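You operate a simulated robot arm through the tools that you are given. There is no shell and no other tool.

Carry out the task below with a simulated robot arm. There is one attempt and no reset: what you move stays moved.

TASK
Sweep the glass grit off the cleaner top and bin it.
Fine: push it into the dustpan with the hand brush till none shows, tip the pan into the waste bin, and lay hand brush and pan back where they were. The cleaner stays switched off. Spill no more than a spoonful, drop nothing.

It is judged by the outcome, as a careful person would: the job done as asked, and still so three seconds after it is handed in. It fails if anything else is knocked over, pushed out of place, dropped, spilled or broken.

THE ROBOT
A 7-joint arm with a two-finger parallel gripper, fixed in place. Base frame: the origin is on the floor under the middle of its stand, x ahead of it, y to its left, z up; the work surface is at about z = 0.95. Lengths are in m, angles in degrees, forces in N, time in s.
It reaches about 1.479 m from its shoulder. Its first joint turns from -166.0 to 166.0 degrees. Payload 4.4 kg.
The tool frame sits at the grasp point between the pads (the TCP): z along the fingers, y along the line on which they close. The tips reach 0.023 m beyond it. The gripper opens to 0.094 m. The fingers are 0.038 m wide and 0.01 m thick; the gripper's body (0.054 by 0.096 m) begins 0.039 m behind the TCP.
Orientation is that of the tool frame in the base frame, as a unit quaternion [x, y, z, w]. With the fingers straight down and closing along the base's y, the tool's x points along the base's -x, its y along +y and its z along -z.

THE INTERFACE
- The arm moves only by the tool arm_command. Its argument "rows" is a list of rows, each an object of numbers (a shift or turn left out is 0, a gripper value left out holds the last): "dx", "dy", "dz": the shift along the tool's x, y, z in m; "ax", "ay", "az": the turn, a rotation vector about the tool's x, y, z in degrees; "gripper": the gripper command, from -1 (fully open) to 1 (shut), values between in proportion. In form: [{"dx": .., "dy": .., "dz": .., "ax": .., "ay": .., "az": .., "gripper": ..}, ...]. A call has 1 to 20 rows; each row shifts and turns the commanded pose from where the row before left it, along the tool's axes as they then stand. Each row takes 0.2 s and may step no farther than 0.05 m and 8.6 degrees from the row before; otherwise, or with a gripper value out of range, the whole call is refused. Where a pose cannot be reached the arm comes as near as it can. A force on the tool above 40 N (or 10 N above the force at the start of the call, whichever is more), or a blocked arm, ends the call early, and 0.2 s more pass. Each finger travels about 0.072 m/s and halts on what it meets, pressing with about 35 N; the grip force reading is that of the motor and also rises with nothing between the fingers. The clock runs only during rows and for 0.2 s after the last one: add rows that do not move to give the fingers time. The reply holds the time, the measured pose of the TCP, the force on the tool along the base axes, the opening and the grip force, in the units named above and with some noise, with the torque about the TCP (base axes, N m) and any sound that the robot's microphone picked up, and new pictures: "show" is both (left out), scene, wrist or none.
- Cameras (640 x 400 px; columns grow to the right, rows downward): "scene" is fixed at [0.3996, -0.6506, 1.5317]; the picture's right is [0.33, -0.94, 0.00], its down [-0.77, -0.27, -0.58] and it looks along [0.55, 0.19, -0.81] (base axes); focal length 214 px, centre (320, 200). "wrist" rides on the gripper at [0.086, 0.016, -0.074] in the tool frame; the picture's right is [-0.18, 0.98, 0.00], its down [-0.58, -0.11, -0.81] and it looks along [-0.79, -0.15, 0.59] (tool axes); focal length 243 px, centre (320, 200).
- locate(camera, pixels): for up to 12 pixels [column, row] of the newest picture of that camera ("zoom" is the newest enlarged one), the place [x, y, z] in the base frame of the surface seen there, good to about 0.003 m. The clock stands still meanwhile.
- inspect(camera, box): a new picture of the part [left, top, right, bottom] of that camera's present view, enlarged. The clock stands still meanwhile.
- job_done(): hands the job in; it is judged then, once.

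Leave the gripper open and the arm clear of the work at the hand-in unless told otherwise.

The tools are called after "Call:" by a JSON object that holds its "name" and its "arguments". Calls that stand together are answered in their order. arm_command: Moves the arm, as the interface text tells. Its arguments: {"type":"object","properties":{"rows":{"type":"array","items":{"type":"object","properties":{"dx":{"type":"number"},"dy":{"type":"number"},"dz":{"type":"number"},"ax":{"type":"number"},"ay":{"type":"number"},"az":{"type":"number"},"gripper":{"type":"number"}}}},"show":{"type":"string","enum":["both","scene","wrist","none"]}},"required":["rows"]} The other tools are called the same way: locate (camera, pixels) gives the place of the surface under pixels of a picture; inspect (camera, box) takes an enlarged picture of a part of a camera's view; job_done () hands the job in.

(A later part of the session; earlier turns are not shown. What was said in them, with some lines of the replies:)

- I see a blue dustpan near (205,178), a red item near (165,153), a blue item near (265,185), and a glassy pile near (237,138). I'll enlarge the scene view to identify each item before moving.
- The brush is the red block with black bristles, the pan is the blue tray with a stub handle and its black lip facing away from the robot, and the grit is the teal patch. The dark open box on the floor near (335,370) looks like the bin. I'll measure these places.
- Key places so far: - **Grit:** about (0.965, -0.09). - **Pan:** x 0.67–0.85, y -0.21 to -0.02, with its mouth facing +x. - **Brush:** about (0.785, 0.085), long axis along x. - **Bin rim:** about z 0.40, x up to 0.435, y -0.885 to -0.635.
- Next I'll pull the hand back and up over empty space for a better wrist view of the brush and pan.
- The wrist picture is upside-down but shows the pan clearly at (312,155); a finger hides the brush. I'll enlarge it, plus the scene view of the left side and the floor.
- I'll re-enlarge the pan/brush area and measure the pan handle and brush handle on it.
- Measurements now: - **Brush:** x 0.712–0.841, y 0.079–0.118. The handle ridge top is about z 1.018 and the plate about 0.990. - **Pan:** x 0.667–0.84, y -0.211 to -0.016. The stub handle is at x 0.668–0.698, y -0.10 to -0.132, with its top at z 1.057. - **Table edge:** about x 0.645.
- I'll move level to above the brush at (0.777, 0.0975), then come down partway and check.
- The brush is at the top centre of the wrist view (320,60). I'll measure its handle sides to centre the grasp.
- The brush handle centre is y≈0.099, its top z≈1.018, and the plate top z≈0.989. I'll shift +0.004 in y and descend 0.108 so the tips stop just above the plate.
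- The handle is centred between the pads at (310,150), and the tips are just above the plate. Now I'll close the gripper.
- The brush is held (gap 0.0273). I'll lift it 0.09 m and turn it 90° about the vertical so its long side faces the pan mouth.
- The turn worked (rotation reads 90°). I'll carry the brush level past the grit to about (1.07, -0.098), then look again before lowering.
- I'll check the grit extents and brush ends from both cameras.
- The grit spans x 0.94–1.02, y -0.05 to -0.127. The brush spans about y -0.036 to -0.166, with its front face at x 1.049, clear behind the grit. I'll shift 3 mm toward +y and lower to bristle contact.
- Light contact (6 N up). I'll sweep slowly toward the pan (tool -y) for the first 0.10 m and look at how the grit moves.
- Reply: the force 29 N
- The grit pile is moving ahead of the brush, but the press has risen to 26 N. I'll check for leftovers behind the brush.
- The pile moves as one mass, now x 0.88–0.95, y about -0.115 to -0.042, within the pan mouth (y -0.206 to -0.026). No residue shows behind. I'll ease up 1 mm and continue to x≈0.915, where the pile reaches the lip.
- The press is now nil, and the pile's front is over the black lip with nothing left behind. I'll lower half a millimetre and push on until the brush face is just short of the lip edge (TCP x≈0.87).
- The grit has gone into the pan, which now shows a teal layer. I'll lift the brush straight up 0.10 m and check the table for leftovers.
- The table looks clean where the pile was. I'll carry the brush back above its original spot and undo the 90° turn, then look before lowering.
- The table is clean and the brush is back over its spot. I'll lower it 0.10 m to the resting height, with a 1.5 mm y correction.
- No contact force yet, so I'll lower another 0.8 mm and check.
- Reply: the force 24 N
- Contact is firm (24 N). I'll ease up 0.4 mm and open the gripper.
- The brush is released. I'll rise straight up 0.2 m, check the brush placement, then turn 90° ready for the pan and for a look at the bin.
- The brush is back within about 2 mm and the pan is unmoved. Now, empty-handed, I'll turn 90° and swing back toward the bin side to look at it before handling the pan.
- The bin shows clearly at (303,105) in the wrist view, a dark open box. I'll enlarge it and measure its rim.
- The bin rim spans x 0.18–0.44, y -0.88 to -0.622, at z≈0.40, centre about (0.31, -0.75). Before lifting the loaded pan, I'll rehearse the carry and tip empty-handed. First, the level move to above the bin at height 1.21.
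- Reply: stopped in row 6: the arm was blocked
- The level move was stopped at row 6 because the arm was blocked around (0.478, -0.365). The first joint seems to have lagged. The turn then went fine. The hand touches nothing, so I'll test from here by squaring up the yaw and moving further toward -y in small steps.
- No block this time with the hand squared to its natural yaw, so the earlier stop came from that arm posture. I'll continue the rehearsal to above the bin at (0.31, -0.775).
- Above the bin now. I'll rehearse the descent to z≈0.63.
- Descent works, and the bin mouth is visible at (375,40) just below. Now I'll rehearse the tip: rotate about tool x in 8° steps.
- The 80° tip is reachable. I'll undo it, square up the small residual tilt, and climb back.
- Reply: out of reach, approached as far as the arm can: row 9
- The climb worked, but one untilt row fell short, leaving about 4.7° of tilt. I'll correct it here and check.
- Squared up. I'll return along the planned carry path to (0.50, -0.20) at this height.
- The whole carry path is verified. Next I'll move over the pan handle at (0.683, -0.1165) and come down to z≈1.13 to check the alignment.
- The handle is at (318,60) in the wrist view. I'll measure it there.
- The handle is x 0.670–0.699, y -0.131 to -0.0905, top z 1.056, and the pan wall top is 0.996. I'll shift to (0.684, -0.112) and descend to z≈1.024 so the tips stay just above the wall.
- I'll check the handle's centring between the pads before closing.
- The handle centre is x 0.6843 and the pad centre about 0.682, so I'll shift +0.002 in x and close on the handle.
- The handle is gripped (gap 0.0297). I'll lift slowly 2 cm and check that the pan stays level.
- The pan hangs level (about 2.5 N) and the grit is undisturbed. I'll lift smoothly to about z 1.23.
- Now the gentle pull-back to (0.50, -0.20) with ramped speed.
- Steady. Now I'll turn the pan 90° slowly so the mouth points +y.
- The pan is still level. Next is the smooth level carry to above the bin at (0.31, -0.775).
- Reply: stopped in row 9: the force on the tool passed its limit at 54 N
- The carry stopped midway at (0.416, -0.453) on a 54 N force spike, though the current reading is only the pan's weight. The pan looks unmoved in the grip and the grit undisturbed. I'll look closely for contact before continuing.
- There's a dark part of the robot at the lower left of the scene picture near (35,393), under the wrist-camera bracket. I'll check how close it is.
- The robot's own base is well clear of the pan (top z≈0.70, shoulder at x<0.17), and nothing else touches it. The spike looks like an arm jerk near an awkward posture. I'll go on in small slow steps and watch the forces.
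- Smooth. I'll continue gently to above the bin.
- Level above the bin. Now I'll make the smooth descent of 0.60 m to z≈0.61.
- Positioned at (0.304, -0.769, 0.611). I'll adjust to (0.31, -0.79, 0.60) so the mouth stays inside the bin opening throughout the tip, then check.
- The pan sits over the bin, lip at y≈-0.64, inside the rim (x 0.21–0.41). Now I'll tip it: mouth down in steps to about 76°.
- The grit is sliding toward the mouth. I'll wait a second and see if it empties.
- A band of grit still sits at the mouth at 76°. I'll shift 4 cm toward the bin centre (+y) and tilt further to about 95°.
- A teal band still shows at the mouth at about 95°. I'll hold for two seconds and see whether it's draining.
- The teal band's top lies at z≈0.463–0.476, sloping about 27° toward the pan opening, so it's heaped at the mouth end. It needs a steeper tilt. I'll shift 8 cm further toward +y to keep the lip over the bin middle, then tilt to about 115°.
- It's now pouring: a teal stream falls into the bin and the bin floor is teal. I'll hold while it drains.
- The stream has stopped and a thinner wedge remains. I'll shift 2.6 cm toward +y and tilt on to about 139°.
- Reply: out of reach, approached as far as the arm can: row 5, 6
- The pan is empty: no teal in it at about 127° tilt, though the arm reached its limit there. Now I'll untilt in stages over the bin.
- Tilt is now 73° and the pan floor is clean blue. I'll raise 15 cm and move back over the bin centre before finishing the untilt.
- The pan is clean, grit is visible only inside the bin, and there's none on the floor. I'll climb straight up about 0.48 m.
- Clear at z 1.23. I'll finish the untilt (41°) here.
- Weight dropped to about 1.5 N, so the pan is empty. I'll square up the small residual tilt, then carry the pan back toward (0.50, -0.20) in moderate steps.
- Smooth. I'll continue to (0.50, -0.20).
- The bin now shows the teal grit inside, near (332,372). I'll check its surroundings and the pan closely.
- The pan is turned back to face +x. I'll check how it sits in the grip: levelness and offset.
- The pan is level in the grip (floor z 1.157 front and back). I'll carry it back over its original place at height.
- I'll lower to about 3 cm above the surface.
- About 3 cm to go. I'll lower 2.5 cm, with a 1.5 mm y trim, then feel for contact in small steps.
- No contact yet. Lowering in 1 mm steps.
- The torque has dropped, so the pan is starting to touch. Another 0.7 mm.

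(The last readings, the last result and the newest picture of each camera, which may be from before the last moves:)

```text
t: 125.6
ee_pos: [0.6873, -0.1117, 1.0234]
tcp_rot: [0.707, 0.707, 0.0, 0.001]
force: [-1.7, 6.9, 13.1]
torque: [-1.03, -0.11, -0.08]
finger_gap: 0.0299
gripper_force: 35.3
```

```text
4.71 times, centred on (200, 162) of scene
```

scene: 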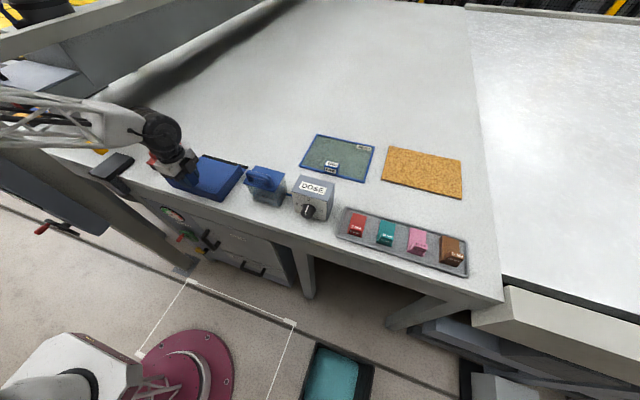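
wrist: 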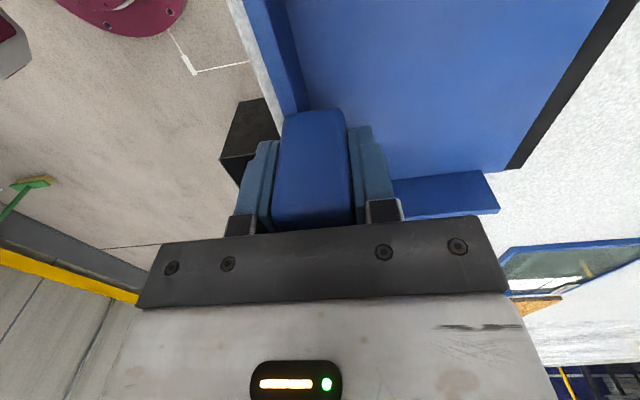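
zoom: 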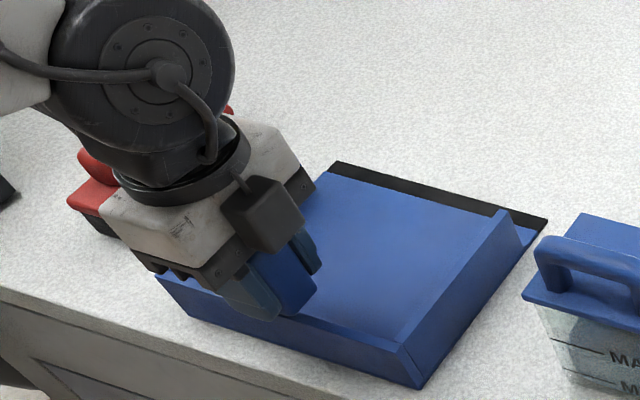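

The pan matches its original place in the picture to within a couple of millimetres, with light contact (13 N). I'll ease up slightly and open the gripper.

Call:
{"name": "arm_command", "arguments": {"rows": [{"dz": -0.0006}, {"gripper": 0.3}, {"gripper": 0}, {"gripper": -0.5}, {"gripper": -1}, {"gripper": -1}, {"gripper": -1}, {"gripper": -1}], "show": "both"}}

Call:
{"name": "inspect", "arguments": {"camera": "scene", "box": [140, 120, 260, 205]}}

```text
t: 127.4
ee_pos: [0.687, -0.1116, 1.0249]
tcp_rot: [0.707, 0.707, -0.001, 0.0]
force: [-0.2, 0.0, 0.0]
torque: [0.02, 0.02, 0.0]
finger_gap: 0.0939
gripper_force: 0.2
```

scene: 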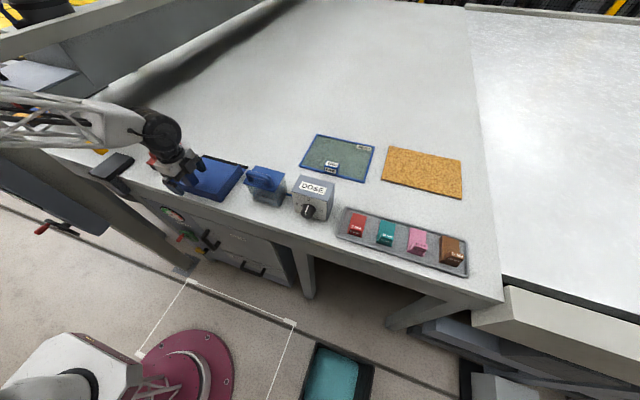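
wrist: 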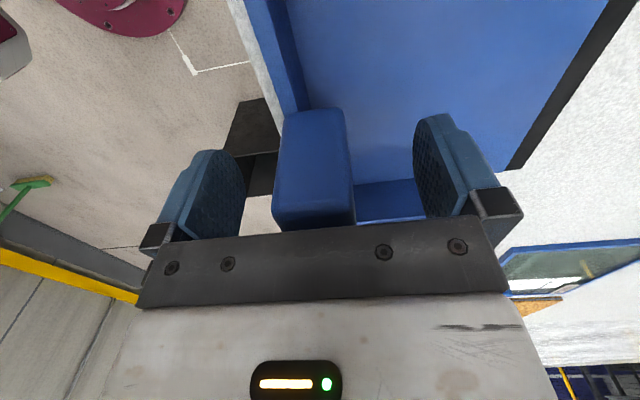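

```text
4.71 times, centred on (200, 162) of scene
```

zoom: 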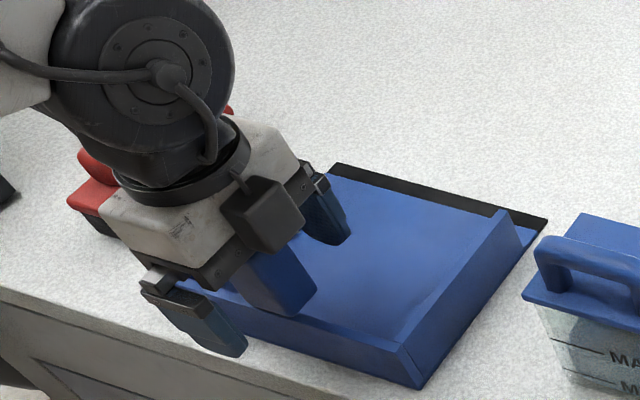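

Released cleanly with the pan flat. I'll rise straight up 0.2 m.

Call:
{"name": "arm_command", "arguments": {"rows": [{"dz": -0.01}, {"dz": -0.02}, {"dz": -0.03}, {"dz": -0.04}, {"dz": -0.04}, {"dz": -0.04}, {"dz": -0.02}, {}], "show": "both"}}

Call:
{"name": "inspect", "arguments": {"camera": "scene", "box": [140, 120, 260, 205]}}

```text
t: 129.2
ee_pos: [0.6839, -0.11, 1.2258]
tcp_rot: [0.707, 0.707, -0.002, 0.0]
force: [0.0, -0.5, 0.1]
torque: [0.02, 0.0, 0.0]
finger_gap: 0.0941
gripper_force: 0.0
```

scene: 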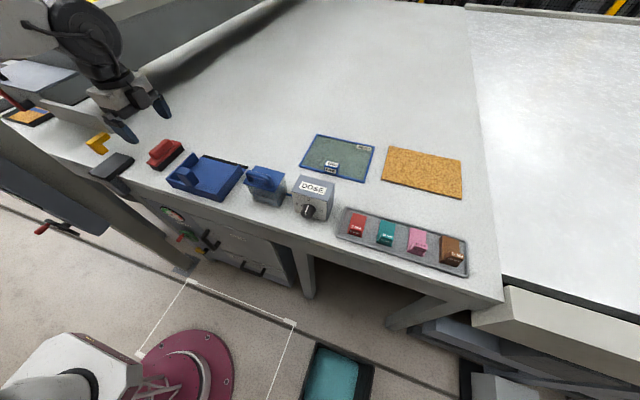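
wrist: 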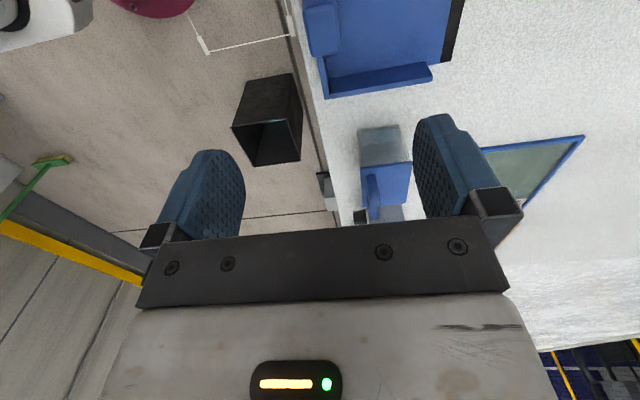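

```text
4.71 times, centred on (200, 162) of scene
```

zoom: 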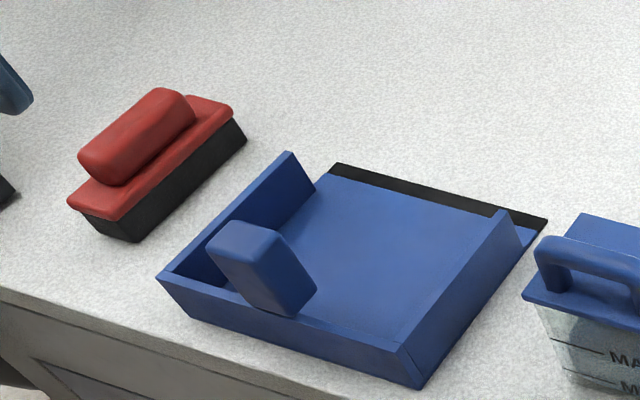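

Pan and brush look as they were at the start. I'll verify positions and look over the table, the knob and the bin once more.

Call:
{"name": "locate", "arguments": {"camera": "zoom", "pixels": [[160, 280], [168, 272], [290, 156], [335, 168], [543, 223], [505, 216], [415, 380], [405, 345], [440, 210], [72, 202], [225, 110], [300, 240]]}}

Call:
{"name": "inspect", "arguments": {"camera": "scene", "box": [160, 60, 340, 200]}}

Call:
{"name": "inspect", "arguments": {"camera": "scene", "box": [230, 120, 480, 280]}}

Call:
{"name": "inspect", "arguments": {"camera": "scene", "box": [240, 280, 440, 400]}}

Call:
{"name": "inspect", "arguments": {"camera": "scene", "box": [60, 180, 320, 340]}}

```text
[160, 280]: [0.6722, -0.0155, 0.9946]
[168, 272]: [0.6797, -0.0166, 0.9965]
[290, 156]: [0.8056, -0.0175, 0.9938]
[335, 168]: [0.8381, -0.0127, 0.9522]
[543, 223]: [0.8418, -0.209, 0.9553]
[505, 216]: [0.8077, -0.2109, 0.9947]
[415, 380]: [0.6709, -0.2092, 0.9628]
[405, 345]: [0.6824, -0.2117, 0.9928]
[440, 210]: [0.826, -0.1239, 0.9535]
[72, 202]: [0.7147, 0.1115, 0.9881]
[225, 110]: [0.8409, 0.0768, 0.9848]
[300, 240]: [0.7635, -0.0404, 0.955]
```

```text
2.86 times, centred on (250, 130) of scene
```

zoom: 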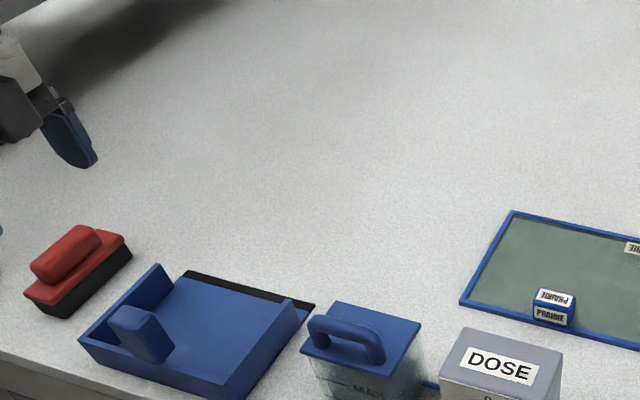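

```text
2.50 times, centred on (355, 200) of scene
```

zoom: 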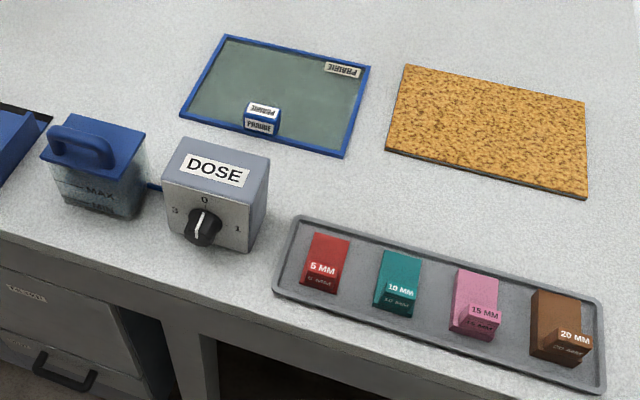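

```text
3.20 times, centred on (340, 340) of scene
```

zoom: 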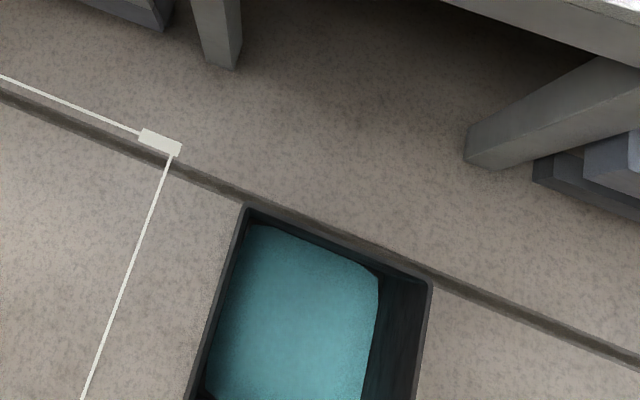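

```text
2.46 times, centred on (190, 260) of scene
```

zoom: 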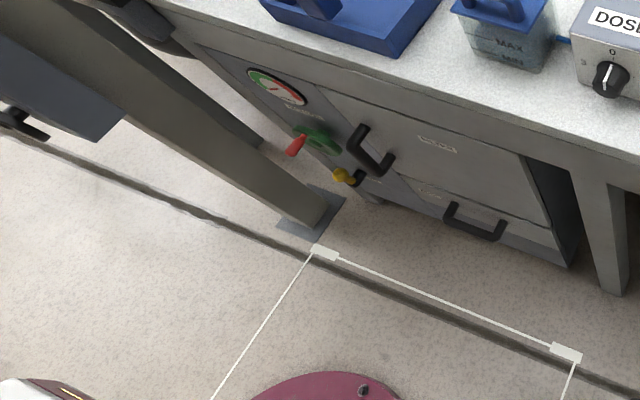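

Everything is back in place: knob at 0, table clean, grit only in the bin. I'll take a close look at where the pile was, and withdraw the arm clear of the table with the gripper open.

Call:
{"name": "inspect", "arguments": {"camera": "scene", "box": [190, 110, 290, 175]}}

Call:
{"name": "arm_command", "arguments": {"rows": [{"dy": -0.02}, {"dy": -0.03}, {"dy": -0.03}, {"dy": -0.03}, {"dy": -0.03}, {"dy": -0.03}, {"dy": -0.02}, {"az": -8}, {"az": -8}, {"az": -8}, {"az": -8}, {"az": -8}, {"az": -8}, {"az": -8}, {"az": -8}, {"az": -8}, {"az": -8}, {"az": -8}, {"az": -2}, {}], "show": "both"}}

```text
6.15 times, centred on (240, 142) of scene
```

zoom: 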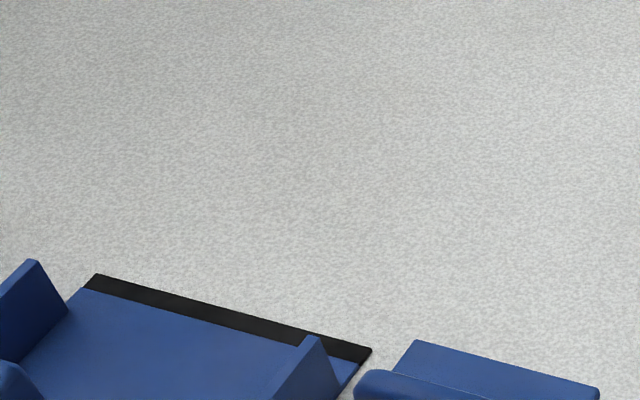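

```text
t: 133.4
ee_pos: [0.4965, -0.1109, 1.2255]
tcp_rot: [-0.001, 1.0, 0.0, -0.001]
force: [0.3, 0.2, 0.3]
torque: [0.01, 0.03, 0.02]
finger_gap: 0.0941
gripper_force: 0.0
```

scene: 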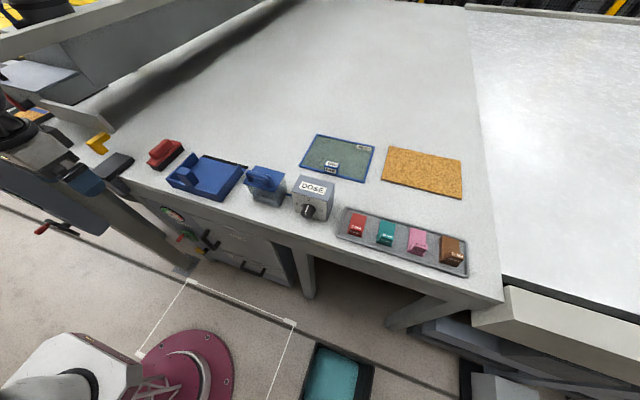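
wrist: 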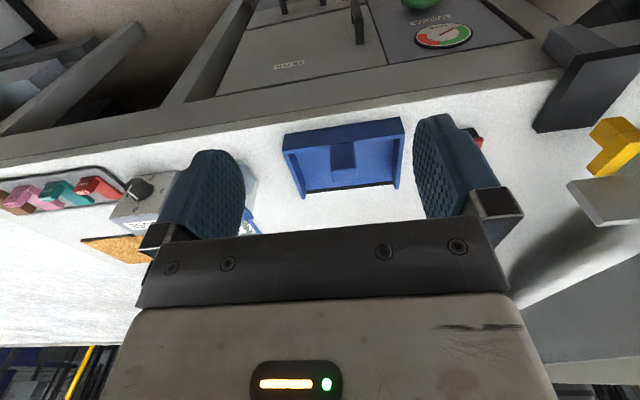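

The surface where the pile lay is clean, the pan is empty, and brush and pan are back in place. The grit is in the bin, the DOSE knob is still at 0, the gripper is open and the arm is clear. I'm handing the job in.

Call:
{"name": "job_done", "arguments": {}}

```text
The job is handed in.
```

I swept the glass grit off the cleaner top into the dustpan, tipped it into the waste bin, and put the hand brush and pan back. I've handed the job in; the reply confirmed that but gave no verdict.

- **Grit:** none shows on the top or in the pan. It is all in the bin, and I saw none on the floor.
- **Brush and pan:** both sit within about 2–3 mm of where they started.
- **Cleaner:** I never touched the controls, and the DOSE knob still reads 0.
- **Spike while carrying the full pan:** the arm stopped partway on a 54 N force reading. I saw nothing in contact with the pan and no grit lost, so I went on slowly. I think the arm jerked in an awkward position.
- **Tipping:** the grit only ran out fully once the pan was tilted to about 127°, which is as far as the arm could reach there.

The gripper is open and the arm is clear of the work.
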